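You operate a simulated robot arm through the tools that you are given. There is no shell and no other tool. Be economical: measure what you need, move in short steps, check, and stop when the job is done.

You run a simulated two-armed robot. Do the job below in one go: nothing can be reset, and whatever is moved stays where it is left.

JOB
Take the white jar from the top of the planning bench and leave it on the top of the proof kit cabinet. Then put one of the paper rolls from the top of the planning bench on top of the brown carton there. Then take the clear cartridge from the top of the planning bench and put it on top of the paper pack there. Then fetch the blue block from the shelf under the planning bench and set it on top of the blue filter. Then take the brown tile and leave it on the grey board. Then open the grease door, turn the cup three knob to 1 and shut the door again. Then put the beaker in the basin of the sink. Keep to this order. Set down upright: jar, clear cartridge, blue block, beaker.

The check looks at the end state, three seconds after you hand in, the way a careful person would. Anything else that was tipped, shoved, dropped, spilled or broken makes it a failure.

ROBOT AND FRAMES
Two 6-joint arms with fingered hands on one trunk, on a base that drives. Base frame: it is fixed to the floor where the robot stands at the start and does not move with it; the origin is under the middle of the robot, x ahead of it, y to its left, z up; the surface under the hand at the start is at about z = 85. Lengths are in cm, angles in degrees, forces in N, time in s.
The left shoulder is at the start at [5, 17, 109.5], the right one opposite. With the tool pointing down near the work surface each hand reaches from about 50 to 78 cm from the robot's upright axis, wherever it stands, measured 20 degrees to its own side. Places, roughly: basin of the sink (24x38 cm) [-346, 372, 64]; beaker [-200, 200, 75]; blue block [75, 50, 50]; blue filter (6x6x11 cm) [70, 70, 50]; brown tile (4x19x6 cm) [70, 90, 50]; carton [75, 25, 100]; clear cartridge [75, -25, 100]; cup three knob [60, 270, 30]; grease door [50, 280, 40]; grey board (32x26x1 cm) [-220, -110, 100]; jar [50, 0, 100]; paper pack [75, 0, 75]; paper roll (7x7x3 cm) [60, 20, 90]; top of the proof kit cabinet [-190, 190, 80]. Payload 3.5 kg a hand.
Tool frame (each hand has its own): the origin (TCP) lies between the finger pads and is the grasp point; the fingertips stand 2.6 cm ahead of it; z points along the fingers, y is the line along which they close. Largest opening 13.2 cm; the body of the gripper starts 7.3 cm behind the TCP. The gripper is a hand of 3 fingers: y runs from the thumb to the fingers, the wrist lies at [0, 0, -23.4] in the tool frame, and closing takes about 1.5 s.
Orientation is told as [roll, pitch, yaw] about the base's x, y, z axes, in that order, counted from this pose: with the fingers straight down and closing along the base's y, the tool's x points along the base's -x, its y along +y and its z along -z.

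CONTROLS
- The arms move only by the tool send_rows. It takes "left_commands", "right_commands" or both (then of equal length, played together; a hand with none holds still); each is a list that holds one entry, the list of rows, each a list of 7 numbers: the shift along the tool's x, y, z in units of 400 mm (1.0 is 400 mm), then the turn, a rotation vector about the tool's x, y, z in units of 120 degrees (1.0 is 120 degrees), then the opening in per cent of the stroke, from 0 (shut) to 100 (fully open). In form: [[[x, y, z, ax, ay, az, grip], ...]]. A call has 1 to 20 rows; each row is the pose to reach, as a shift and turn from the pose commanded when the call began, along the tool's axes at that moment. A call with a number of a shift or a turn outside -1 to 1 is refused whole. Rows are played at 5 a second. More than 5 cm and 8.6 degrees between two rows, or a gripper value outside its range, and nothing of the call is played. A pose out of reach is approached as far as the arm can. The call stops where the force on the tool passes 40 N (or 10 N more than at its start, if that is more) or the arm is blocked; 0.2 s more then pass. The fingers move at their own pace (about 10.8 cm/s each) and stop on an object; they squeeze with about 32 N. The grip force told is the motor's: it shows also when the fingers shut on nothing. Time passes only in rows, and 0.2 s behind the last, so rows that repeat a pose let the fingers close. It gives the time, the measured TCP pose, the force on the tool (base axes), the opening and the grip force at its end, in the units of the frame above (readings bear some noise), with the torque about the TCP (base axes, N m) and any sound that the robot's microphone picked up.
- Cameras (640 x 400 px; columns grow to the right, rows downward): "scene" is now at [4.96, 0.13, 170.15]; the picture's right is [0.10, -1.00, 0.00], its down [-0.66, -0.06, -0.75] and it looks along [0.75, 0.07, -0.66] (base axes); focal length 257 px, centre (320, 200). "left" rides on the left gripper at [-6.2, 0.3, -9.2] in its tool frame; the picture's right is [-0.05, -1.00, 0.00], its down [0.83, -0.04, -0.55] and it looks along [0.55, -0.03, 0.83] (tool axes); focal length 230 px, centre (320, 200). "right" rides on the right gripper at [6.2, 0.3, -9.2] in its tool frame; the picture's right is [-0.05, 1.00, 0.00], its down [-0.83, -0.04, -0.55] and it looks along [-0.55, -0.03, 0.83] (tool axes); focal length 230 px, centre (320, 200). There is no depth. A picture from a camera that has moved, and an enlarged one, comes with that camera's place and axes in the base frame and with its lens. The place of the scene camera against the robot may be out by one fixed shift of up to 1.2 cm in any direction.
- get_image(camera): a new picture of that camera. It takes no simulated time.
- move_column(by): slides the trunk up (or, below 0, down) by that many cm; the arms and the scene camera ride with it, the base frame stays. It gives what a move gives, with no picture.
- drive_base(legs): drives the robot by 1 to 6 legs, each [ahead, left, turn to the left] in cm, cm and degrees, along the robot's own axes; the way and the turn of a leg run together, so that a leg with both is an arc; at most 150 cm and 180 degrees a leg. The arms and the cameras ride along, it lands a little off, and it stops where it bumps. It gives what a move gives.
- set_grasp(shape, hand): the hand has 3 fingers and takes this shape, open, in about a second: jaw (thumb against the fingers, like two jaws); tri (thumb and two fingers); tip (a fingertip pinch); poke (one finger out to press); point (the index stretched); flat (the hand flat); cup (the hand cupped); fist (a fist). The gripper value then closes the fingers along that shape, each until it touches; the sizes above hold for jaw. It gives what a move gives, with no picture.
- head_to(pan, tilt): turns the head with the scene camera to pan (to the left, within 86 degrees either way) and tilt (down, from -29 to 69), counted from straight ahead of the robot. It gives what a move gives.
- close_up(camera, box): a new picture of the part [left, top, right, bottom] of that camera's present view, enlarged. It takes no simulated time.
- close_job(): hands the job in; it is judged then, once.

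Work in short steps. Places have to be worked out from the pictures, the camera data and where the tool is seen: move nearer, look again, correct. Check each grasp and each placing, and mend what went wrong. You have 217 turns and 220 pictures in all, those below and enlarged ones among them. Open the grippers and draw the arms clear of the work before you hand the job in, unless the task says otherwise; then end with one line.

The tools are called after "Request:" as name(argument=value, ...) on one line, values as JSON. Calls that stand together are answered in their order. send_rows: Moves the arms, as the interface text tells. Its arguments: {"type":"object","properties":{"left_commands":{"type":"array"},"right_commands":{"type":"array"}},"required":[]} The other tools are called the same way: move_column (by) slides the trunk up or down; set_grasp (shape, hand) gives the hand a shape; drive_base (legs) drives the base; head_to (pan, tilt) turns the head that bears the scene camera; get_image (camera) takes a picture; close_up (camera, box) takes an enlarged picture of a part of a camera's view; close_job () hands the job in.

At the start:

```text
time_s: 0.0
left_tool_pos: [48.22, 31.32, 119.49]
left_ee_rot: [0.1, 0.0, 0.0]
left_contact_force: [0.6, 0.1, 0.2]
left_torque: [0.0, 0.0, 0.02]
left_opening: 13.21
left_grip_force: 0.0
left_shape: jaw
right_tool_pos: [62.27, -9.26, 121.4]
right_ee_rot: [0.0, -0.1, -0.1]
right_contact_force: [-0.3, -0.5, -0.2]
right_torque: [-0.01, 0.01, -0.07]
right_opening: 13.23
right_grip_force: 0.1
right_shape: jaw
trunk travel left (down, up): [-71.0, 0.0]
robot x, y, heading: [0.0, -0.05, -0.1]
head pan, tilt: [5.5, 41.4]
```

scene: 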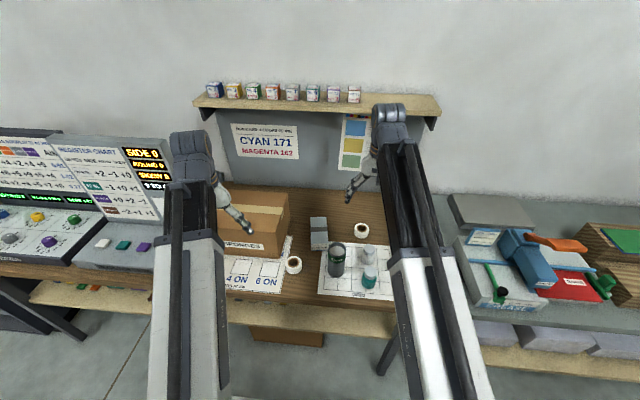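
right: 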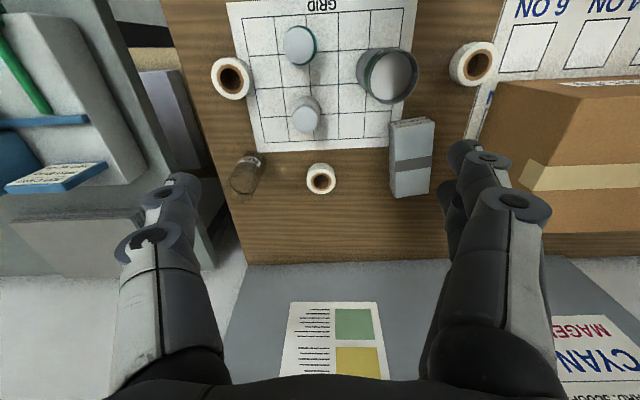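
left: 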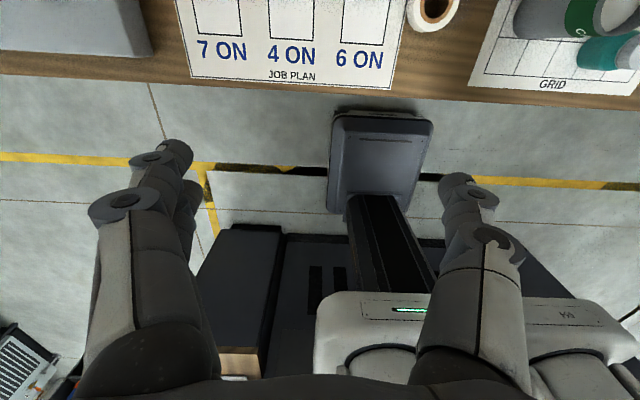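

The bench in front holds several jars, rolls, a pack and a carton. I'll zoom in to identify them.

Request:
close_up(camera="right", box=[200, 0, 520, 200])

Request:
close_up(camera="scene", box=[200, 170, 440, 320])

```text
2.00 times, centred on (360, 100) of right
camera zoom: at [56.18, -8.79, 130.58], right [0.05, 1.0, 0.0], down [0.83, -0.04, 0.56], along [0.56, -0.03, -0.83], focal length 460 px, centre (240, 400)
```

zoom: 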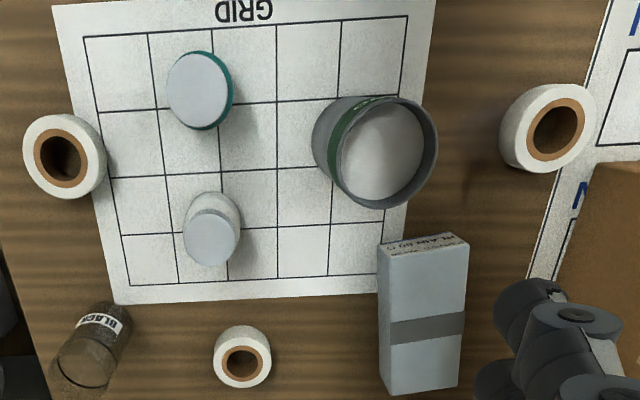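

```text
2.67 times, centred on (320, 245) of scene
camera zoom: at [4.96, 0.13, 170.15], right [0.1, -1.0, 0.0], down [-0.66, -0.06, -0.75], along [0.75, 0.07, -0.66], focal length 685 px, centre (320, 80)
```

zoom: 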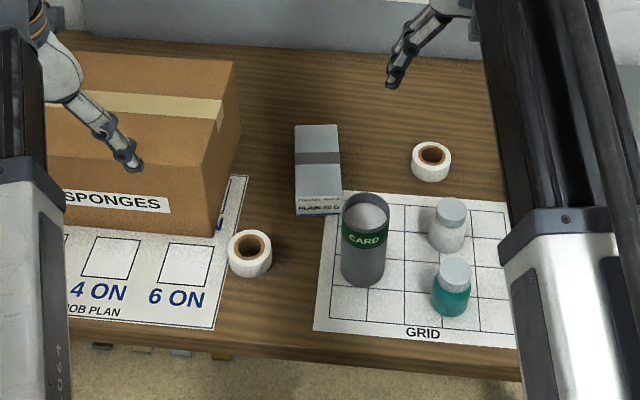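

White jar is the white-capped one near [66,-12]. I move the right hand above it with a narrowed opening and look again.

Request:
send_rows(right_commands=[[[-0.02, -0.015, 0.08, 0, 0, 0, 80], [-0.05, -0.03, 0.16, 0, 0, 0, 70], [-0.07, -0.05, 0.24, 0, 0, 0, 65], [-0.0925, -0.0625, 0.32, 0, 0, 0, 65], [-0.0925, -0.0625, 0.32, 0, 0, 0, 65]]])

Request:
get_image(camera="right")

Request:
get_image(camera="scene")

```text
time_s: 1.2
left_tool_pos: [48.04, 31.33, 119.59]
left_ee_rot: [0.1, 0.1, 0.0]
left_contact_force: [-0.1, 0.2, 0.1]
left_torque: [-0.03, 0.02, -0.03]
left_opening: 13.2
left_grip_force: 0.0
left_shape: jaw
right_tool_pos: [65.94, -11.69, 108.37]
right_ee_rot: [0.0, -0.1, 0.1]
right_contact_force: [0.9, 0.2, -0.7]
right_torque: [-0.02, -0.01, -0.03]
right_opening: 8.6
right_grip_force: 0.2
right_shape: jaw
trunk travel left (down, up): [-71.0, 0.0]
robot x, y, heading: [-0.06, -0.11, 0.1]
head pan, tilt: [5.5, 41.4]
```

```text
214 pictures are left
camera right: at [59.8, -11.23, 117.7], right [0.05, 1.0, 0.0], down [0.83, -0.04, 0.56], along [0.56, -0.03, -0.83], focal length 230 px, centre (320, 200)
```

right: 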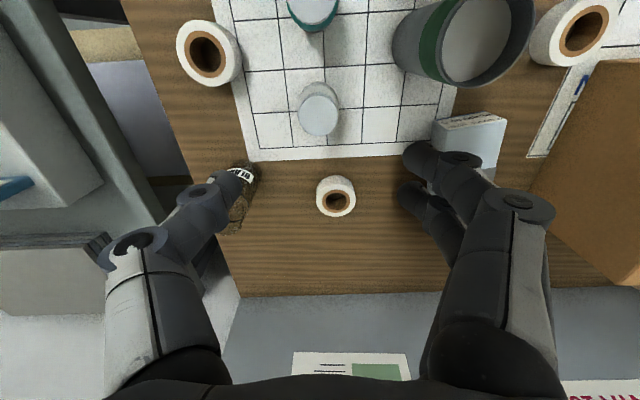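

```text
213 pictures are left
camera scene: at [4.95, 0.13, 170.15], right [0.1, -1.0, 0.0], down [-0.66, -0.06, -0.75], along [0.75, 0.07, -0.66], focal length 257 px, centre (320, 200)
```

scene: 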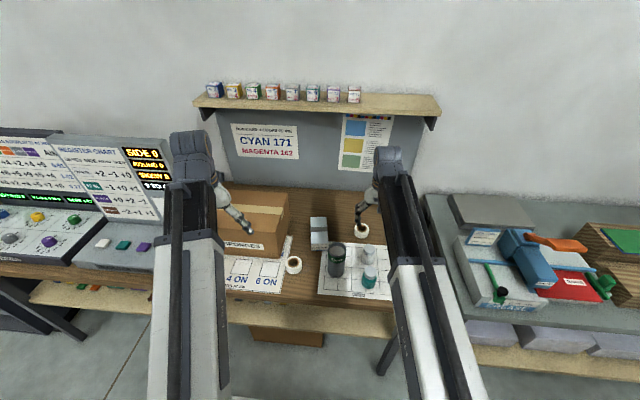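

The jar's cap is at about [65.5,-11.6,95]. I descend the right hand to z≈92 around it, still open.

Request:
send_rows(right_commands=[[[0.005, 0, 0.1, 0, 0, 0, 65], [0.01, 0, 0.2, 0, 0, 0, 65], [0.01, 0, 0.3, 0, 0, 0, 65], [0.01, 0, 0.38, 0, 0, 0, 65], [0.01, 0, 0.42, 0, 0, 0, 65], [0.01, 0, 0.42, 0, 0, 0, 65]]])

Request:
get_image(camera="right")

Request:
close_up(camera="scene", box=[280, 190, 440, 310])

```text
time_s: 2.6
left_tool_pos: [48.17, 31.44, 119.63]
left_ee_rot: [0.0, 0.0, 0.0]
left_contact_force: [0.7, -0.4, -0.8]
left_torque: [0.01, 0.03, -0.02]
left_opening: 13.19
left_grip_force: 0.1
left_shape: jaw
right_tool_pos: [65.53, -11.46, 91.66]
right_ee_rot: [0.0, -0.1, -0.1]
right_contact_force: [0.4, 0.7, -0.3]
right_torque: [-0.02, 0.01, 0.01]
right_opening: 8.63
right_grip_force: 0.0
right_shape: jaw
trunk travel left (down, up): [-71.0, 0.0]
robot x, y, heading: [0.2, -0.03, 0.1]
head pan, tilt: [5.5, 41.4]
```

```text
212 pictures are left
camera right: at [59.54, -11.07, 100.93], right [0.05, 1.0, 0.0], down [0.83, -0.04, 0.56], along [0.56, -0.03, -0.83], focal length 230 px, centre (320, 200)
```

right: 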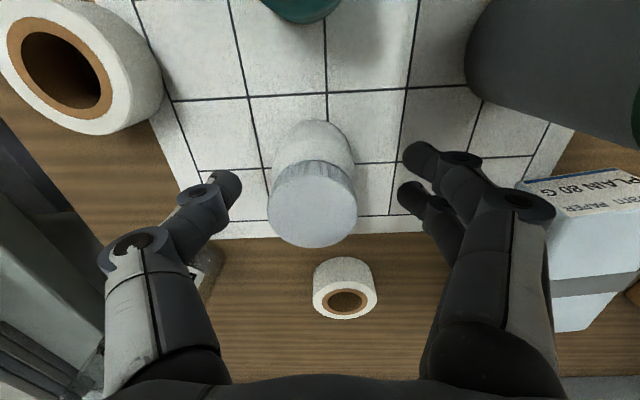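

```text
3.33 times, centred on (360, 250) of scene
camera zoom: at [4.96, 0.13, 170.15], right [0.1, -1.0, 0.0], down [-0.66, -0.06, -0.75], along [0.75, 0.07, -0.66], focal length 856 px, centre (187, 33)
```

zoom: 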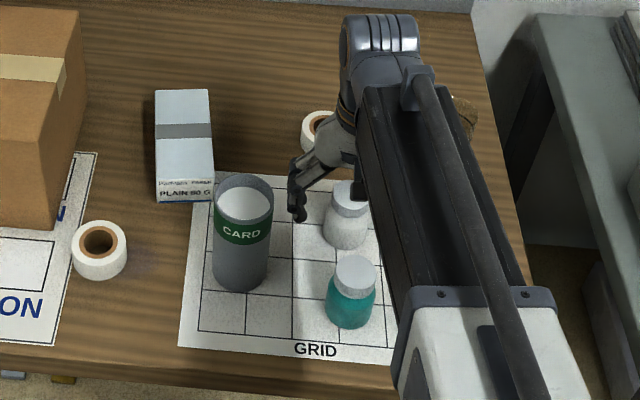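

The jar stands between the fingers; its top seems at ~92.5, so I go 2 cm lower and close.

Request:
send_rows(right_commands=[[[0, -0.005, 0.03, 0, 0, 0, 65], [0, -0.005, 0.05, 0, 0, 0, 65], [0, -0.005, 0.05, 0, 0, 0, 0], [0, -0.005, 0.05, 0, 0, 0, 0], [0, -0.005, 0.05, 0, 0, 0, 0], [0, -0.005, 0.05, 0, 0, 0, 0], [0, -0.005, 0.05, 0, 0, 0, 0], [0, -0.005, 0.05, 0, 0, 0, 0], [0, -0.005, 0.05, 0, 0, 0, 0]]])

Request:
get_image(camera="right")

```text
time_s: 4.6
left_tool_pos: [48.14, 31.33, 119.55]
left_ee_rot: [0.1, 0.1, 0.0]
left_contact_force: [0.5, 0.6, 0.3]
left_torque: [-0.01, -0.03, 0.0]
left_opening: 13.18
left_grip_force: 0.0
left_shape: jaw
right_tool_pos: [65.59, -11.58, 89.72]
right_ee_rot: [-0.1, -0.1, 0.0]
right_contact_force: [-0.3, 0.1, 0.1]
right_torque: [-0.02, 0.02, 0.0]
right_opening: 4.04
right_grip_force: 32.3
right_shape: jaw
trunk travel left (down, up): [-71.0, 0.0]
robot x, y, heading: [0.08, 0.15, -0.0]
head pan, tilt: [5.5, 41.4]
```

```text
210 pictures are left
camera right: at [59.52, -11.33, 99.0], right [0.05, 1.0, 0.0], down [0.83, -0.04, 0.56], along [0.56, -0.03, -0.83], focal length 230 px, centre (320, 200)
```

right: 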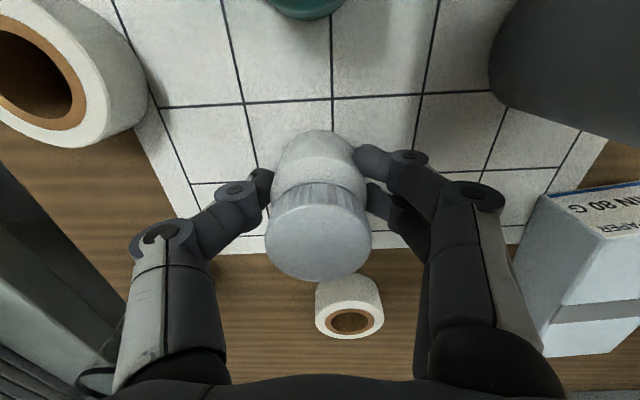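

Jar gripped (4.0 cm). Lifting it well clear and looking around for the way to the cabinet.

Request:
send_rows(right_commands=[[[0, 0, -0.1, 0, 0, 0, 0], [0, 0, -0.2, 0, 0, 0, 0], [0, 0, -0.3, 0, 0, 0, 0], [0, 0, -0.4, 0, 0, 0, 0], [0, 0, -0.5, 0, 0, 0, 0], [0.05, 0, -0.6, 0, 0, 0, 0], [0.1, 0, -0.65, 0, 0, 0, 0]]])

Request:
head_to(pan=86, tilt=20)

Request:
get_image(camera="scene")

Request:
get_image(camera="right")

```text
time_s: 6.2
left_tool_pos: [48.07, 31.28, 119.53]
left_ee_rot: [0.2, 0.0, 0.0]
left_contact_force: [0.3, 0.4, 0.5]
left_torque: [0.05, 0.03, -0.01]
left_opening: 13.17
left_grip_force: 0.0
left_shape: jaw
right_tool_pos: [61.42, -11.91, 115.61]
right_ee_rot: [0.0, 0.0, -0.1]
right_contact_force: [0.7, -0.2, -1.2]
right_torque: [-0.03, -0.01, 0.0]
right_opening: 4.03
right_grip_force: 31.8
right_shape: jaw
trunk travel left (down, up): [-71.0, 0.0]
robot x, y, heading: [-0.05, -0.01, -0.3]
head pan, tilt: [5.5, 41.4]
```

```text
time_s: 7.7
left_tool_pos: [48.01, 31.27, 119.59]
left_ee_rot: [0.0, 0.0, 0.0]
left_contact_force: [0.3, 0.3, 0.3]
left_torque: [0.01, 0.0, 0.0]
left_opening: 13.17
left_grip_force: 0.1
left_shape: jaw
right_tool_pos: [61.54, -11.81, 115.5]
right_ee_rot: [0.0, -0.1, 0.0]
right_contact_force: [-0.2, 0.0, -1.9]
right_torque: [-0.01, -0.01, 0.0]
right_opening: 4.02
right_grip_force: 31.9
right_shape: jaw
trunk travel left (down, up): [-71.0, 0.0]
robot x, y, heading: [0.26, 0.06, -0.1]
head pan, tilt: [85.9, 20.0]
```

```text
209 pictures are left
camera scene: at [-2.73, 8.61, 173.49], right [1.0, -0.07, 0.0], down [-0.02, -0.34, -0.94], along [0.07, 0.94, -0.34], focal length 257 px, centre (320, 200)
```

scene: 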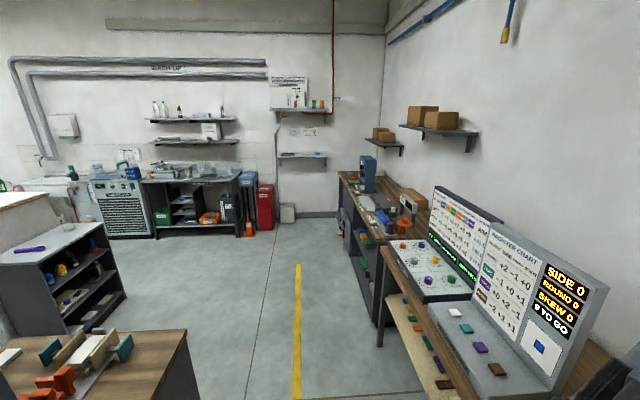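

```text
208 pictures are left
camera right: at [55.43, -11.47, 124.85], right [0.05, 1.0, 0.0], down [0.83, -0.04, 0.56], along [0.56, -0.03, -0.83], focal length 230 px, centre (320, 200)
```

right: 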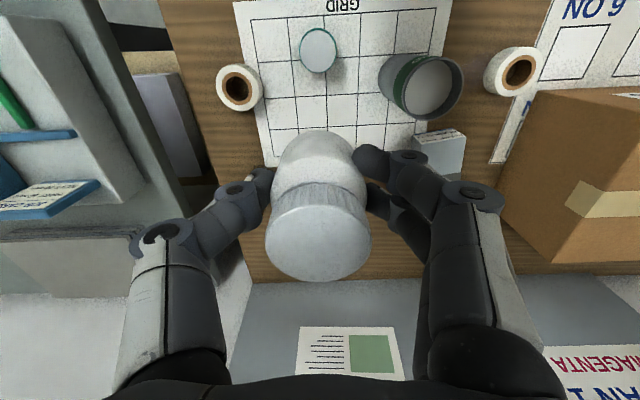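

The cabinet with the beaker is visible at about [-185,185]. I look for obstacles nearby and to the other side before driving.

Request:
close_up(camera="scene", box=[0, 160, 240, 400])

Request:
head_to(pan=-86, tilt=25)

Request:
get_image(camera="scene")

Request:
head_to(pan=86, tilt=55)

Request:
get_image(camera="scene")

```text
1.67 times, centred on (120, 280) of scene
camera zoom: at [-2.73, 8.61, 173.49], right [1.0, -0.07, 0.0], down [-0.02, -0.34, -0.94], along [0.07, 0.94, -0.34], focal length 428 px, centre (653, 67)
```

zoom: 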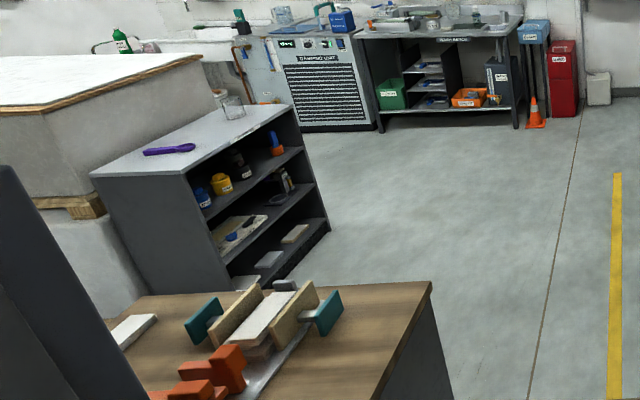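

```text
time_s: 10.3
left_tool_pos: [48.17, 31.29, 119.4]
left_ee_rot: [0.0, 0.0, 0.0]
left_contact_force: [0.8, -0.3, -0.2]
left_torque: [-0.01, 0.0, 0.0]
left_opening: 13.18
left_grip_force: 0.0
left_shape: jaw
right_tool_pos: [61.56, -11.83, 115.6]
right_ee_rot: [0.0, -0.1, 0.0]
right_contact_force: [-0.5, 0.7, -0.7]
right_torque: [-0.03, -0.03, 0.01]
right_opening: 4.01
right_grip_force: 32.2
right_shape: jaw
trunk travel left (down, up): [-71.0, 0.0]
robot x, y, heading: [0.0, 0.08, 0.2]
head pan, tilt: [-85.9, 25.0]
```

```text
206 pictures are left
camera scene: at [-2.74, -9.87, 172.68], right [-1.0, -0.07, 0.0], down [-0.03, 0.42, -0.91], along [0.06, -0.9, -0.42], focal length 257 px, centre (320, 200)
```

scene: 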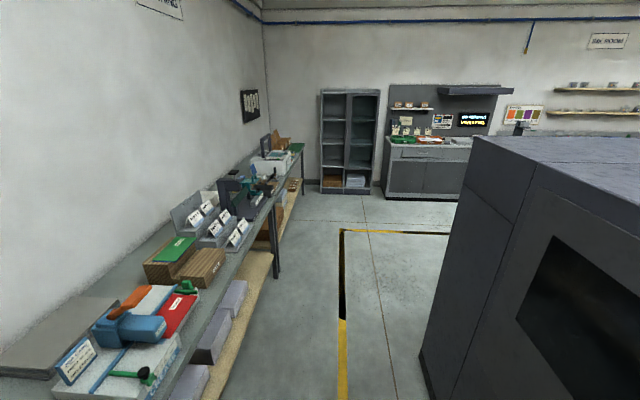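

```text
time_s: 12.9
left_tool_pos: [48.16, 31.36, 119.52]
left_ee_rot: [0.1, 0.0, -0.1]
left_contact_force: [0.2, -0.7, 0.3]
left_torque: [0.01, -0.01, 0.0]
left_opening: 13.18
left_grip_force: 0.1
left_shape: jaw
right_tool_pos: [61.49, -11.78, 115.59]
right_ee_rot: [-0.1, -0.1, 0.0]
right_contact_force: [-0.4, -0.1, -1.1]
right_torque: [0.02, 0.01, 0.01]
right_opening: 4.0
right_grip_force: 32.1
right_shape: jaw
trunk travel left (down, up): [-71.0, 0.0]
robot x, y, heading: [-0.11, 0.04, -0.0]
head pan, tilt: [85.9, 55.0]
```

```text
205 pictures are left
camera scene: at [-2.89, 6.51, 168.28], right [1.0, -0.07, 0.0], down [-0.06, -0.82, -0.57], along [0.04, 0.57, -0.82], focal length 257 px, centre (320, 200)
```

scene: 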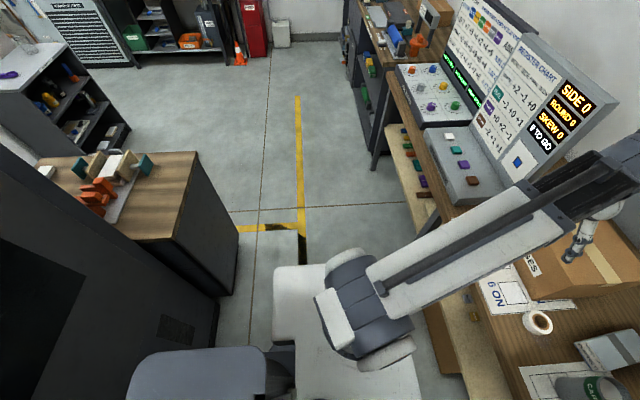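

Aisle is clear along +y. I back off slightly, turn left, drive up the aisle to y≈158, turn to face the cabinet, then look.

Request:
drive_base(legs=[[-8, 0, 0], [0, 0, 90], [100, 0, 0], [58, 0, 0], [0, 0, 90], [60, 0, 0]])

Request:
head_to(pan=0, tilt=35)

Request:
get_image(camera="scene")

Request:
get_image(camera="right")

```text
time_s: 32.4
left_tool_pos: [-116.2, 128.43, 119.5]
left_ee_rot: [0.1, 0.0, 179.9]
left_contact_force: [0.5, 0.1, -0.5]
left_torque: [-0.01, 0.02, 0.01]
left_opening: 13.19
left_grip_force: 0.0
left_shape: jaw
right_tool_pos: [-129.41, 171.77, 115.68]
right_ee_rot: [0.0, 0.0, 179.9]
right_contact_force: [0.1, 0.2, -1.5]
right_torque: [0.01, -0.01, -0.01]
right_opening: 3.98
right_grip_force: 32.2
right_shape: jaw
trunk travel left (down, up): [-71.0, 0.0]
robot x, y, heading: [-68.06, 159.65, 180.2]
head pan, tilt: [85.9, 55.0]
```

```text
time_s: 34.0
left_tool_pos: [-116.16, 128.42, 119.48]
left_ee_rot: [0.0, 0.1, 180.1]
left_contact_force: [0.2, 0.3, -0.1]
left_torque: [0.0, -0.03, 0.0]
left_opening: 13.18
left_grip_force: 0.1
left_shape: jaw
right_tool_pos: [-129.43, 171.67, 115.54]
right_ee_rot: [0.1, -0.1, 179.9]
right_contact_force: [-0.4, 0.3, -0.8]
right_torque: [-0.01, 0.01, -0.01]
right_opening: 3.99
right_grip_force: 32.1
right_shape: jaw
trunk travel left (down, up): [-71.0, 0.0]
robot x, y, heading: [-67.92, 159.75, 180.1]
head pan, tilt: [0.0, 35.0]
```

```text
204 pictures are left
camera scene: at [-72.18, 159.1, 171.1], right [0.0, 1.0, 0.0], down [0.57, 0.0, -0.82], along [-0.82, 0.0, -0.57], focal length 257 px, centre (320, 200)
```

scene: 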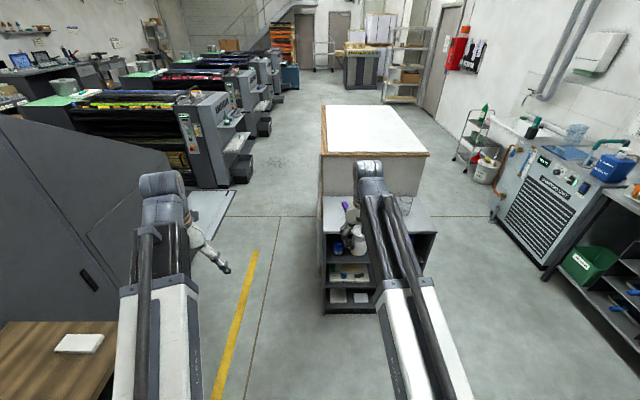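

```text
203 pictures are left
camera right: at [-123.21, 171.46, 124.87], right [-0.05, -1.0, 0.0], down [-0.83, 0.04, 0.56], along [-0.56, 0.03, -0.83], focal length 230 px, centre (320, 200)
```

right: 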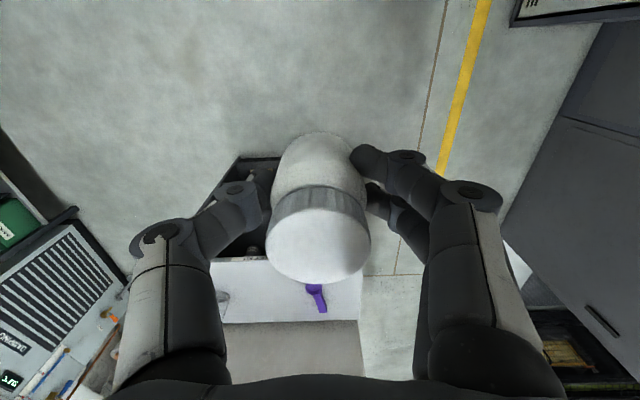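

The cabinet top spans x −208..−173, y 160..220; purple tool near y 172–179, beaker near [-195,208]. I'll aim the jar at [-182,192].

Request:
drive_base(legs=[[0, -21, 0], [53, 0, 0]])

Request:
get_image(camera="right")

Request:
head_to(pan=-5, tilt=45)

Request:
get_image(camera="scene")

```text
time_s: 38.3
left_tool_pos: [-170.83, 149.18, 119.61]
left_ee_rot: [0.1, 0.1, 179.7]
left_contact_force: [-0.5, 0.8, 0.0]
left_torque: [-0.01, -0.01, 0.01]
left_opening: 13.2
left_grip_force: 0.0
left_shape: jaw
right_tool_pos: [-183.96, 192.43, 115.58]
right_ee_rot: [0.0, 0.0, 179.6]
right_contact_force: [-0.9, 0.6, -1.5]
right_torque: [-0.01, -0.01, -0.01]
right_opening: 3.95
right_grip_force: 32.0
right_shape: jaw
trunk travel left (down, up): [-71.0, 0.0]
robot x, y, heading: [-122.48, 180.18, 179.7]
head pan, tilt: [0.0, 35.0]
```

```text
202 pictures are left
camera right: at [-177.72, 192.18, 124.83], right [-0.06, -1.0, 0.0], down [-0.83, 0.05, 0.56], along [-0.55, 0.03, -0.83], focal length 230 px, centre (320, 200)
```

right: 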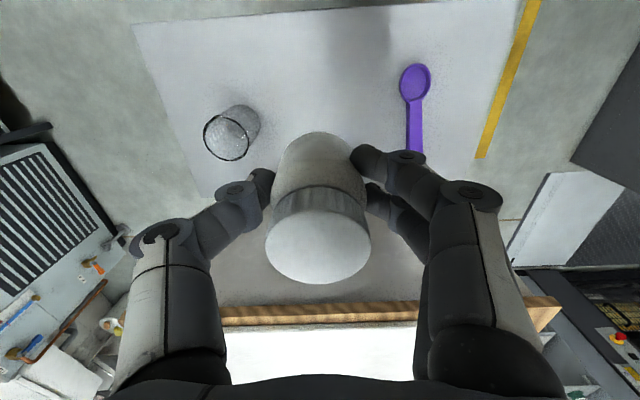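

```text
time_s: 39.0
left_tool_pos: [-170.85, 149.13, 119.6]
left_ee_rot: [0.1, -0.1, 179.7]
left_contact_force: [0.3, 0.3, -0.8]
left_torque: [0.03, -0.01, -0.03]
left_opening: 13.18
left_grip_force: 0.0
left_shape: jaw
right_tool_pos: [-183.87, 192.46, 115.6]
right_ee_rot: [0.0, -0.1, 179.6]
right_contact_force: [0.8, 0.4, -1.0]
right_torque: [0.02, -0.01, -0.01]
right_opening: 3.95
right_grip_force: 32.1
right_shape: jaw
trunk travel left (down, up): [-71.0, 0.0]
robot x, y, heading: [-122.49, 180.39, 179.6]
head pan, tilt: [-5.0, 45.0]
```

```text
201 pictures are left
camera scene: at [-126.0, 180.27, 169.63], right [0.09, 1.0, 0.0], down [0.7, -0.07, -0.71], along [-0.7, 0.07, -0.71], focal length 257 px, centre (320, 200)
```

scene: 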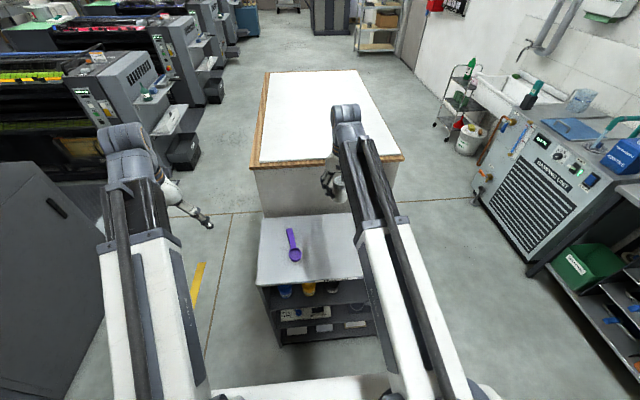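

Jar is over a free spot. I lower it to z≈87.5.

Request:
send_rows(right_commands=[[[0, 0, 0.11, 0, 0, 0, 0], [0, 0, 0.22, 0, 0, 0, 0], [0, 0, 0.33, 0, 0, 0, 0], [0, 0, 0.44, 0, 0, 0, 0], [0, 0, 0.55, 0, 0, 0, 0], [0, 0, 0.65, 0, 0, 0, 0], [0, 0, 0.7, 0, 0, 0, 0], [0, 0, 0.7, 0, 0, 0, 0]]])

Request:
get_image(camera="right")

Request:
close_up(camera="scene", box=[240, 150, 440, 350])

```text
time_s: 40.9
left_tool_pos: [-170.86, 149.08, 119.65]
left_ee_rot: [0.2, 0.0, 179.7]
left_contact_force: [-0.2, 0.0, 0.5]
left_torque: [0.06, -0.01, 0.04]
left_opening: 13.2
left_grip_force: 0.1
left_shape: jaw
right_tool_pos: [-184.06, 192.34, 87.44]
right_ee_rot: [0.1, -0.1, 179.6]
right_contact_force: [0.2, -0.1, -2.0]
right_torque: [0.01, -0.01, -0.02]
right_opening: 3.96
right_grip_force: 32.5
right_shape: jaw
trunk travel left (down, up): [-71.0, 0.0]
robot x, y, heading: [-122.23, 180.0, 179.6]
head pan, tilt: [-5.0, 45.0]
```

```text
200 pictures are left
camera right: at [-177.76, 192.08, 96.65], right [-0.06, -1.0, 0.0], down [-0.83, 0.05, 0.56], along [-0.56, 0.03, -0.83], focal length 230 px, centre (320, 200)
```

right: 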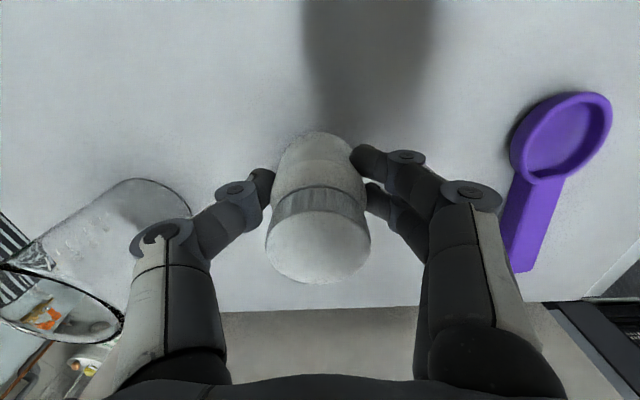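

```text
2.00 times, centred on (340, 250) of scene
camera zoom: at [-125.99, 180.27, 169.62], right [0.09, 1.0, 0.0], down [0.7, -0.07, -0.71], along [-0.7, 0.07, -0.71], focal length 514 px, centre (280, 100)
```

zoom: 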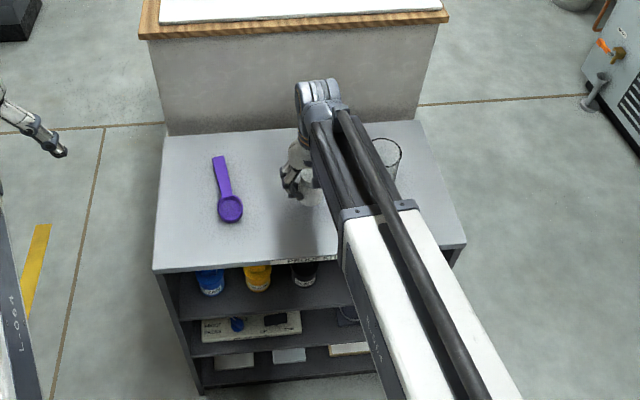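

Close to the surface; lowering slowly by 2 cm in small steps to feel contact.

Request:
send_rows(right_commands=[[[0, 0, 0.01, 0, 0, 0, 0], [0, 0, 0.02, 0, 0, 0, 0], [0, 0, 0.03, 0, 0, 0, 0], [0, 0, 0.04, 0, 0, 0, 0], [0, 0, 0.05, 0, 0, 0, 0], [0, 0, 0.06, 0, 0, 0, 0]]])

Request:
close_up(camera="right", box=[220, 80, 420, 230])

```text
time_s: 42.2
left_tool_pos: [-170.72, 149.1, 119.51]
left_ee_rot: [0.0, -0.1, 179.6]
left_contact_force: [-0.2, 0.2, 0.2]
left_torque: [-0.01, 0.02, 0.03]
left_opening: 13.17
left_grip_force: 0.0
left_shape: jaw
right_tool_pos: [-183.92, 192.39, 85.19]
right_ee_rot: [0.0, -0.1, 179.6]
right_contact_force: [-0.3, 0.4, -1.6]
right_torque: [-0.01, -0.04, -0.01]
right_opening: 3.96
right_grip_force: 31.9
right_shape: jaw
trunk travel left (down, up): [-71.0, 0.0]
robot x, y, heading: [-122.29, 180.56, 179.9]
head pan, tilt: [-5.0, 45.0]
```

```text
2.67 times, centred on (320, 155) of right
camera zoom: at [-177.73, 192.16, 94.43], right [-0.06, -1.0, 0.0], down [-0.83, 0.05, 0.56], along [-0.56, 0.03, -0.83], focal length 614 px, centre (320, 320)
```

zoom: 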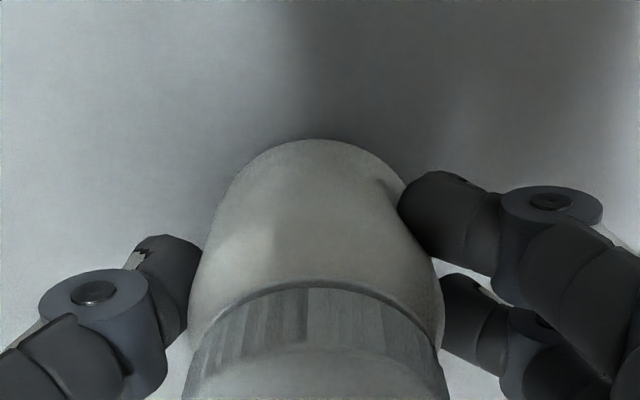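

No contact yet; lowering another 1.5 cm.

Request:
send_rows(right_commands=[[[0, 0, 0.0075, 0, 0, 0, 0], [0, 0, 0.015, 0, 0, 0, 0], [0, 0, 0.0225, 0, 0, 0, 0], [0, 0, 0.03, 0, 0, 0, 0], [0, 0, 0.0375, 0, 0, 0, 0]]])

```text
time_s: 43.4
left_tool_pos: [-170.55, 149.15, 119.64]
left_ee_rot: [0.2, -0.1, 179.6]
left_contact_force: [0.5, -0.6, -0.1]
left_torque: [-0.01, 0.0, 0.0]
left_opening: 13.18
left_grip_force: 0.1
left_shape: jaw
right_tool_pos: [-183.88, 192.49, 84.62]
right_ee_rot: [0.1, -0.5, 179.7]
right_contact_force: [7.9, -0.6, 26.7]
right_torque: [0.0, -0.07, 0.02]
right_opening: 4.22
right_grip_force: 32.2
right_shape: jaw
trunk travel left (down, up): [-71.0, 0.0]
robot x, y, heading: [-122.54, 180.17, 179.8]
head pan, tilt: [-5.0, 45.0]
stopped in row 5 (right hand): the force on the tool passed its limit at 43 N (the readings are from after the stop); the commanded pose is now the measured one
```

Contact at z≈84.7. I release gently (raising 0.2 cm first) and check.

Request:
send_rows(right_commands=[[[0, 0, -0.005, 0, 0, 0, 0], [0, 0, -0.005, 0, 0, 0, 50], [0, 0, -0.005, 0, 0, 0, 50], [0, 0, -0.005, 0, 0, 0, 50], [0, 0, -0.005, 0, 0, 0, 50]]])

Request:
get_image(camera="right")

```text
time_s: 44.6
left_tool_pos: [-170.68, 149.13, 119.59]
left_ee_rot: [0.1, 0.0, 179.6]
left_contact_force: [0.4, 0.2, -0.1]
left_torque: [-0.01, 0.0, -0.01]
left_opening: 13.19
left_grip_force: 0.0
left_shape: jaw
right_tool_pos: [-184.1, 192.42, 84.39]
right_ee_rot: [0.0, -0.4, 179.7]
right_contact_force: [0.5, 0.7, -0.6]
right_torque: [0.0, -0.01, -0.02]
right_opening: 6.54
right_grip_force: 0.1
right_shape: jaw
trunk travel left (down, up): [-71.0, 0.0]
robot x, y, heading: [-122.64, 180.38, 179.5]
head pan, tilt: [-5.0, 45.0]
```

```text
197 pictures are left
camera right: at [-177.84, 192.16, 93.58], right [-0.06, -1.0, 0.0], down [-0.83, 0.05, 0.56], along [-0.56, 0.03, -0.83], focal length 230 px, centre (320, 200)
```

right: 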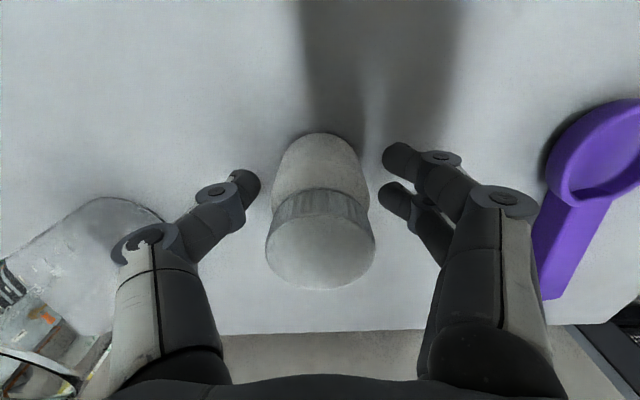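

Jar stands upright. I raise the hand clear and drive back to the planning bench.

Request:
send_rows(right_commands=[[[0, 0, -0.1, 0, 0, 0, 50], [0, 0, -0.2, 0, 0, 0, 50], [0, 0, -0.3, 0, 0, 0, 50], [0, 0, -0.4, 0, 0, 0, 50], [0, 0, -0.5, 0, 0, 0, 50], [0, 0, -0.6, 0, 0, 0, 70], [0, 0, -0.7, 0, 0, 0, 100], [0, 0, -0.8, 0, 0, 0, 100]]])

Request:
get_image(camera="right")

Request:
drive_base(legs=[[-114, 0, 0], [0, 0, -90], [-100, 0, 0], [-80, 0, 0], [0, 0, -90]])

Request:
head_to(pan=10, tilt=45)

Request:
get_image(camera="scene")

```text
time_s: 46.4
left_tool_pos: [-170.84, 149.17, 119.6]
left_ee_rot: [0.0, 0.0, 179.7]
left_contact_force: [0.0, -0.7, 0.3]
left_torque: [0.0, -0.01, 0.0]
left_opening: 13.2
left_grip_force: 0.2
left_shape: jaw
right_tool_pos: [-183.79, 192.58, 116.42]
right_ee_rot: [0.0, -0.3, 179.7]
right_contact_force: [-0.4, -0.4, 0.6]
right_torque: [0.01, 0.02, -0.02]
right_opening: 13.17
right_grip_force: 0.0
right_shape: jaw
trunk travel left (down, up): [-71.0, 0.0]
robot x, y, heading: [-122.5, 179.91, 179.9]
head pan, tilt: [-5.0, 45.0]
```

```text
196 pictures are left
camera right: at [-177.45, 192.31, 125.6], right [-0.06, -1.0, 0.0], down [-0.83, 0.05, 0.56], along [-0.56, 0.03, -0.83], focal length 230 px, centre (320, 200)
```

right: 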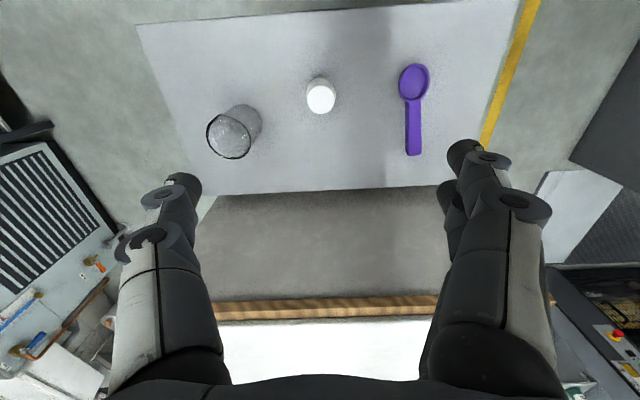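

```text
time_s: 68.6
left_tool_pos: [34.72, 26.97, 119.6]
left_ee_rot: [0.1, 0.1, -2.5]
left_contact_force: [-0.5, 0.0, 0.0]
left_torque: [-0.02, 0.0, 0.01]
left_opening: 13.18
left_grip_force: 0.0
left_shape: jaw
right_tool_pos: [45.86, -16.8, 116.32]
right_ee_rot: [0.1, -0.3, -2.5]
right_contact_force: [0.0, 0.3, -0.2]
right_torque: [0.04, 0.01, 0.0]
right_opening: 13.19
right_grip_force: 0.0
right_shape: jaw
trunk travel left (down, up): [-71.0, 0.0]
robot x, y, heading: [-14.83, -1.97, -2.6]
head pan, tilt: [-5.0, 45.0]
```

```text
time_s: 69.4
left_tool_pos: [34.65, 26.98, 119.62]
left_ee_rot: [0.1, -0.1, -2.7]
left_contact_force: [0.2, -0.6, -0.9]
left_torque: [0.01, -0.03, -0.03]
left_opening: 13.18
left_grip_force: 0.1
left_shape: jaw
right_tool_pos: [45.89, -16.99, 116.34]
right_ee_rot: [0.2, -0.4, -2.6]
right_contact_force: [0.4, -0.3, -0.1]
right_torque: [0.0, -0.03, 0.0]
right_opening: 13.19
right_grip_force: 0.0
right_shape: jaw
trunk travel left (down, up): [-71.0, 0.0]
robot x, y, heading: [-15.11, -1.88, -2.7]
head pan, tilt: [10.0, 45.0]
```

```text
195 pictures are left
camera scene: at [-10.25, -1.56, 169.62], right [0.13, -0.99, 0.0], down [-0.7, -0.09, -0.71], along [0.7, 0.09, -0.71], focal length 257 px, centre (320, 200)
```

scene: 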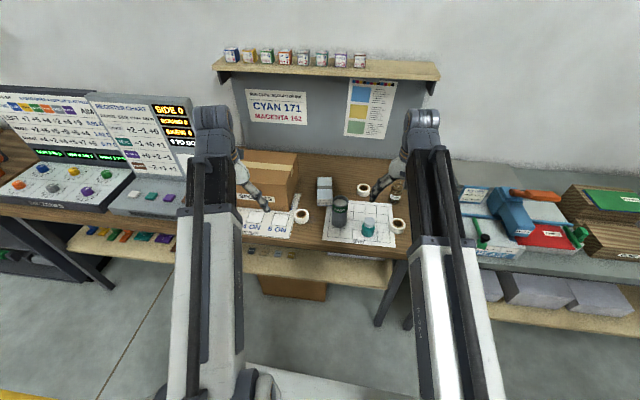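

The robot is slightly off; I straighten and move forward to x≈5, then look with the left camera.

Request:
drive_base(legs=[[0, 0, 2.7], [20, 2, 0]])

Request:
get_image(camera="scene")

Request:
get_image(camera="right")

```text
time_s: 71.4
left_tool_pos: [53.33, 31.31, 119.5]
left_ee_rot: [0.1, 0.0, 0.0]
left_contact_force: [0.0, 0.3, 0.7]
left_torque: [-0.03, 0.05, -0.01]
left_opening: 13.21
left_grip_force: 0.1
left_shape: jaw
right_tool_pos: [66.67, -11.95, 116.29]
right_ee_rot: [0.2, -0.3, 0.0]
right_contact_force: [0.4, 0.8, -0.1]
right_torque: [0.04, 0.04, -0.01]
right_opening: 13.2
right_grip_force: 0.2
right_shape: jaw
trunk travel left (down, up): [-71.0, 0.0]
robot x, y, heading: [5.5, -0.05, 0.1]
head pan, tilt: [10.0, 45.0]
```

```text
194 pictures are left
camera scene: at [9.94, 0.67, 169.62], right [0.17, -0.98, 0.0], down [-0.7, -0.12, -0.71], along [0.7, 0.12, -0.71], focal length 257 px, centre (320, 200)
```

scene: 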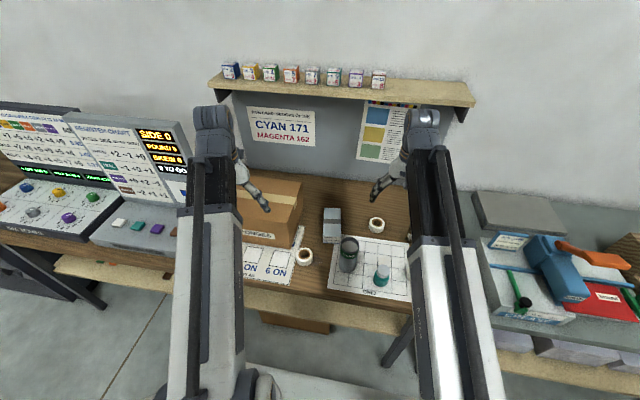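

```text
193 pictures are left
camera right: at [60.53, -11.63, 125.5], right [0.05, 1.0, 0.0], down [0.83, -0.04, 0.56], along [0.56, -0.03, -0.83], focal length 230 px, centre (320, 200)
```

right: 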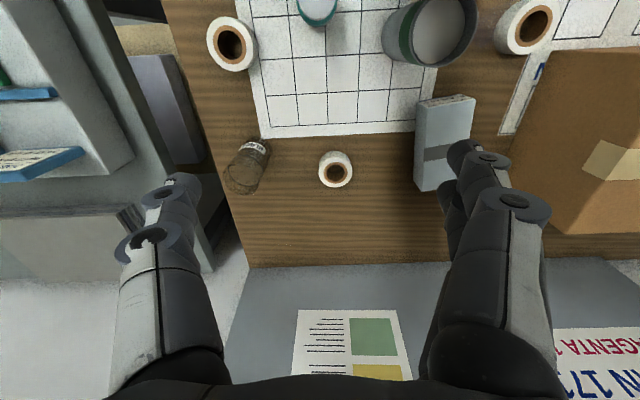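

Rolls at [60.6,15], [60,-24], [79,-10]. The carton top is ≈z 101. I take the roll at right [60,-24] with the right hand (clear of the carton); move above it.

Request:
send_rows(right_commands=[[[0.04, -0.07, 0.05, 0, 0, 0, 80], [0.08, -0.14, 0.1, 0, 0, 0, 75], [0.12, -0.2, 0.15, 0, 0, 0, 75], [0.16, -0.26, 0.2, 0, 0, 0, 75], [0.174, -0.294, 0.28, 0, 0, 0, 75], [0.174, -0.294, 0.35, 0, 0, 0, 75], [0.174, -0.294, 0.35, 0, 0, 0, 75]]])

Request:
get_image(camera="right")

```text
time_s: 73.0
left_tool_pos: [53.39, 31.36, 119.58]
left_ee_rot: [0.1, 0.0, -0.1]
left_contact_force: [-0.4, -0.2, 0.6]
left_torque: [-0.01, 0.0, 0.03]
left_opening: 13.22
left_grip_force: 0.0
left_shape: jaw
right_tool_pos: [59.77, -23.84, 102.12]
right_ee_rot: [0.1, -0.5, 0.0]
right_contact_force: [-0.2, 0.5, -0.5]
right_torque: [-0.01, 0.0, -0.01]
right_opening: 9.95
right_grip_force: 0.0
right_shape: jaw
trunk travel left (down, up): [-71.0, 0.0]
robot x, y, heading: [5.28, -0.15, 0.2]
head pan, tilt: [10.0, 45.0]
```

```text
192 pictures are left
camera right: at [53.7, -23.4, 111.43], right [0.05, 1.0, 0.0], down [0.83, -0.04, 0.56], along [0.56, -0.03, -0.83], focal length 230 px, centre (320, 200)
```

right: 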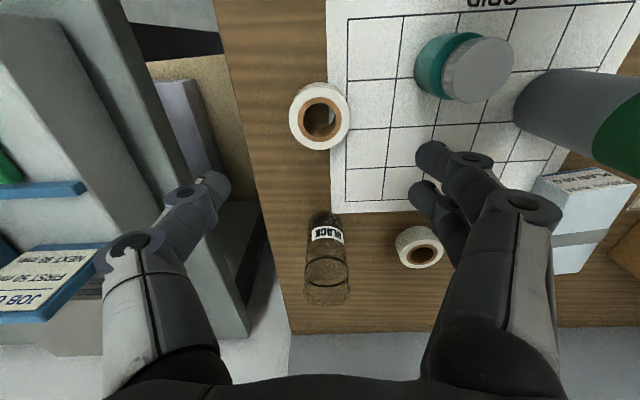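

Already centred over the roll. Descend to z≈88 and close.

Request:
send_rows(right_commands=[[[0, 0, 0.1, 0, 0, 0, 75], [0, 0, 0.2, 0, 0, 0, 75], [0, 0, 0.28, 0, 0, 0, 75], [0, 0, 0.32, 0, 0, 0, 75], [0, 0, 0.345, 0, 0, 0, 75], [0, 0, 0.355, 0, 0, 0, 75], [0, 0, 0.355, 0, 0, 0, 75]]])

Request:
get_image(camera="right")

```text
time_s: 74.6
left_tool_pos: [53.23, 31.3, 119.58]
left_ee_rot: [0.0, 0.0, 0.0]
left_contact_force: [-0.1, 0.0, 0.0]
left_torque: [0.02, 0.02, 0.0]
left_opening: 13.17
left_grip_force: 0.0
left_shape: jaw
right_tool_pos: [59.83, -23.66, 88.09]
right_ee_rot: [0.1, -0.4, 0.0]
right_contact_force: [-0.6, 0.2, -0.1]
right_torque: [-0.02, 0.03, 0.04]
right_opening: 9.93
right_grip_force: 0.0
right_shape: jaw
trunk travel left (down, up): [-71.0, 0.0]
robot x, y, heading: [5.21, -0.07, 0.0]
head pan, tilt: [10.0, 45.0]
```

```text
191 pictures are left
camera right: at [53.67, -23.34, 97.31], right [0.05, 1.0, 0.0], down [0.83, -0.04, 0.56], along [0.56, -0.03, -0.83], focal length 230 px, centre (320, 200)
```

right: 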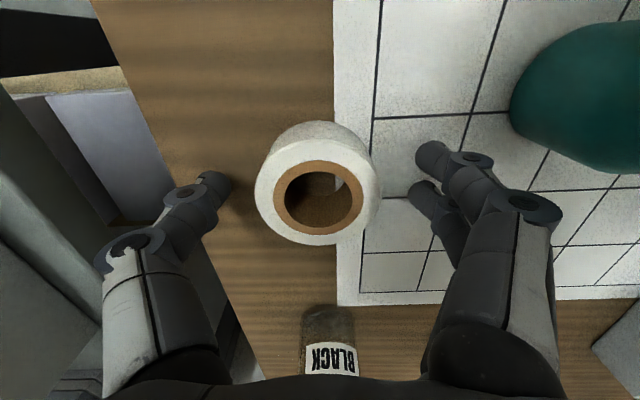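

Centred. Close the fingers.

Request:
send_rows(right_commands=[[[0, 0, 0, 0, 0, 0, 0], [0, 0, 0, 0, 0, 0, 0], [0, 0, 0, 0, 0, 0, 0], [0, 0, 0, 0, 0, 0, 0], [0, 0, 0, 0, 0, 0, 0], [0, 0, 0, 0, 0, 0, 0]]])

Request:
get_image(camera="right")

```text
time_s: 76.0
left_tool_pos: [53.33, 31.24, 119.67]
left_ee_rot: [0.1, 0.0, 0.0]
left_contact_force: [0.1, -0.5, 0.2]
left_torque: [-0.02, 0.03, 0.03]
left_opening: 13.2
left_grip_force: 0.0
left_shape: jaw
right_tool_pos: [59.91, -23.72, 88.1]
right_ee_rot: [0.1, -0.3, 0.0]
right_contact_force: [-0.4, 0.1, -0.6]
right_torque: [0.02, -0.03, 0.0]
right_opening: 5.35
right_grip_force: 32.4
right_shape: jaw
trunk travel left (down, up): [-71.0, 0.0]
robot x, y, heading: [5.25, -0.14, 0.1]
head pan, tilt: [10.0, 45.0]
```

```text
190 pictures are left
camera right: at [53.67, -23.34, 97.32], right [0.05, 1.0, 0.0], down [0.83, -0.04, 0.56], along [0.56, -0.03, -0.83], focal length 230 px, centre (320, 200)
```

right: 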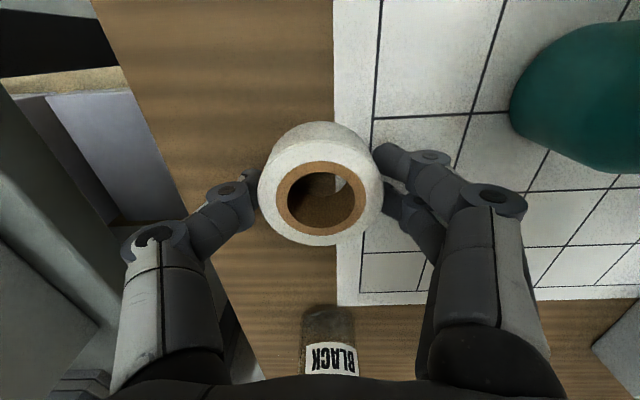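

Roll gripped. Lift, bring hand forward, then strafe left to the carton.

Request:
send_rows(right_commands=[[[0, 0, -0.1, 0, 0, 0, 0], [0, 0, -0.2, 0, 0, 0, 0], [0, 0, -0.3, 0, 0, 0, 0], [0, 0, -0.4, 0, 0, 0, 0], [0, 0, -0.5, 0, 0, 0, 0], [0, 0, -0.6, 0, 0, 0, 0], [0, 0, -0.7, 0, 0, 0, 0], [-0.1, 0.05, -0.75, 0, 0, 0, 0], [-0.2, 0.13, -0.75, 0, 0, 0, 0], [-0.27, 0.2, -0.75, 0, 0, 0, 0], [-0.27, 0.2, -0.75, 0, 0, 0, 0]]])

Request:
drive_base(legs=[[0, 47, 0]])

Request:
get_image(camera="right")

Request:
get_image(camera="scene")

```text
refused: row 9 steps farther than a row can; nothing moved
```

```text
time_s: 78.8
left_tool_pos: [53.75, 77.57, 119.57]
left_ee_rot: [0.1, -0.1, -0.4]
left_contact_force: [-0.5, -0.3, -0.1]
left_torque: [0.0, 0.02, 0.04]
left_opening: 13.19
left_grip_force: 0.1
left_shape: jaw
right_tool_pos: [59.84, 22.42, 88.06]
right_ee_rot: [-0.1, -0.3, -0.3]
right_contact_force: [-1.0, 0.0, 0.3]
right_torque: [0.02, 0.07, -0.01]
right_opening: 5.33
right_grip_force: 32.2
right_shape: jaw
trunk travel left (down, up): [-71.0, 0.0]
robot x, y, heading: [5.33, 46.37, -0.4]
head pan, tilt: [10.0, 45.0]
```

```text
189 pictures are left
camera right: at [53.62, 22.91, 97.33], right [0.06, 1.0, 0.0], down [0.83, -0.05, 0.56], along [0.56, -0.03, -0.83], focal length 230 px, centre (320, 200)
```

right: 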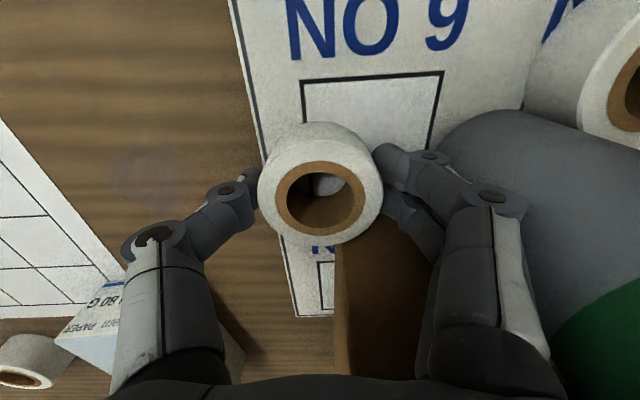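

```text
188 pictures are left
camera scene: at [9.94, 47.27, 169.62], right [0.17, -0.99, 0.0], down [-0.7, -0.12, -0.71], along [0.7, 0.12, -0.71], focal length 257 px, centre (320, 200)
```

scene: 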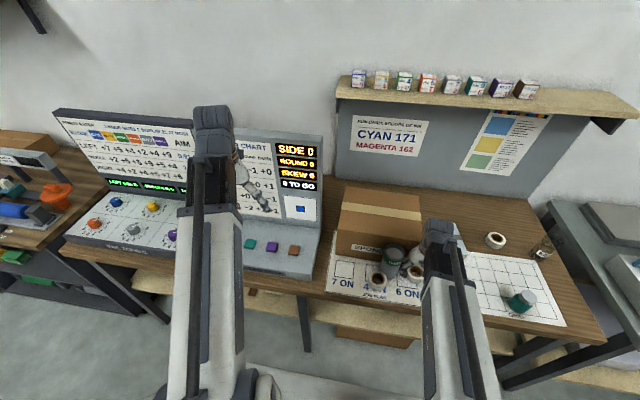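

My lift was refused and the drive then dragged the hand across the bench — a mistake of mine: it pushed the tin, a roll and the teal jar. I'll lift straight up (gently) now and survey to restore them.

Request:
send_rows(right_commands=[[[0, 0, -0.03, 0, 0, 0, 0], [0, 0, -0.08, 0, 0, 0, 0], [0, 0, -0.15, 0, 0, 0, 0], [0, 0, -0.25, 0, 0, 0, 0], [0, 0, -0.35, 0, 0, 0, 0], [0, 0, -0.45, 0, 0, 0, 0], [0, 0, -0.55, 0, 0, 0, 0], [0, 0, -0.65, 0, 0, 0, 0], [0, 0, -0.75, 0, 0, 0, 0], [0, 0, -0.75, 0, 0, 0, 0]]])

Request:
get_image(camera="right")

Request:
close_up(camera="scene", box=[320, 170, 640, 370])

```text
time_s: 81.0
left_tool_pos: [53.71, 77.46, 119.57]
left_ee_rot: [0.1, 0.0, -0.4]
left_contact_force: [0.5, -0.6, -0.1]
left_torque: [-0.01, 0.0, -0.04]
left_opening: 13.18
left_grip_force: 0.1
left_shape: jaw
right_tool_pos: [59.57, 22.18, 117.93]
right_ee_rot: [0.1, -0.2, -0.5]
right_contact_force: [-0.2, 0.1, -0.5]
right_torque: [-0.01, 0.0, 0.0]
right_opening: 5.32
right_grip_force: 32.2
right_shape: jaw
trunk travel left (down, up): [-71.0, 0.0]
robot x, y, heading: [5.54, 46.61, -0.4]
head pan, tilt: [10.0, 45.0]
```

```text
187 pictures are left
camera right: at [53.43, 22.66, 127.24], right [0.06, 1.0, 0.0], down [0.83, -0.05, 0.56], along [0.56, -0.03, -0.83], focal length 230 px, centre (320, 200)
```

right: 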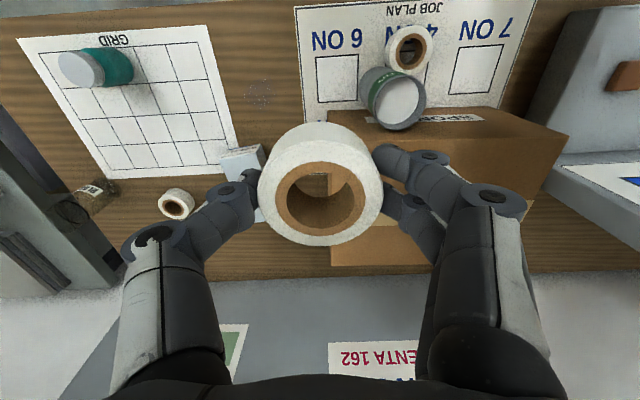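

```text
2.00 times, centred on (480, 270) of scene
camera zoom: at [9.95, 47.22, 169.62], right [0.17, -0.99, 0.0], down [-0.7, -0.12, -0.71], along [0.7, 0.12, -0.71], focal length 514 px, centre (0, 60)
```

zoom: 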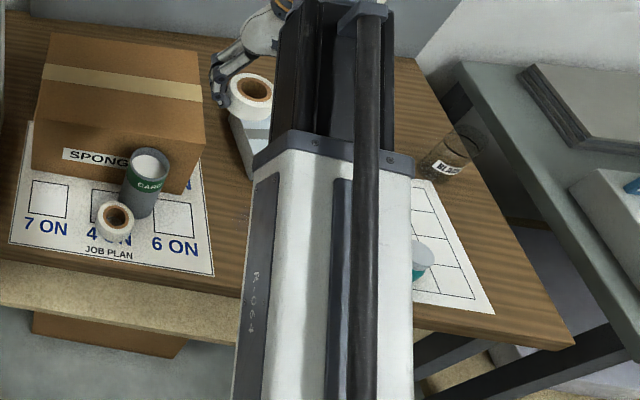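

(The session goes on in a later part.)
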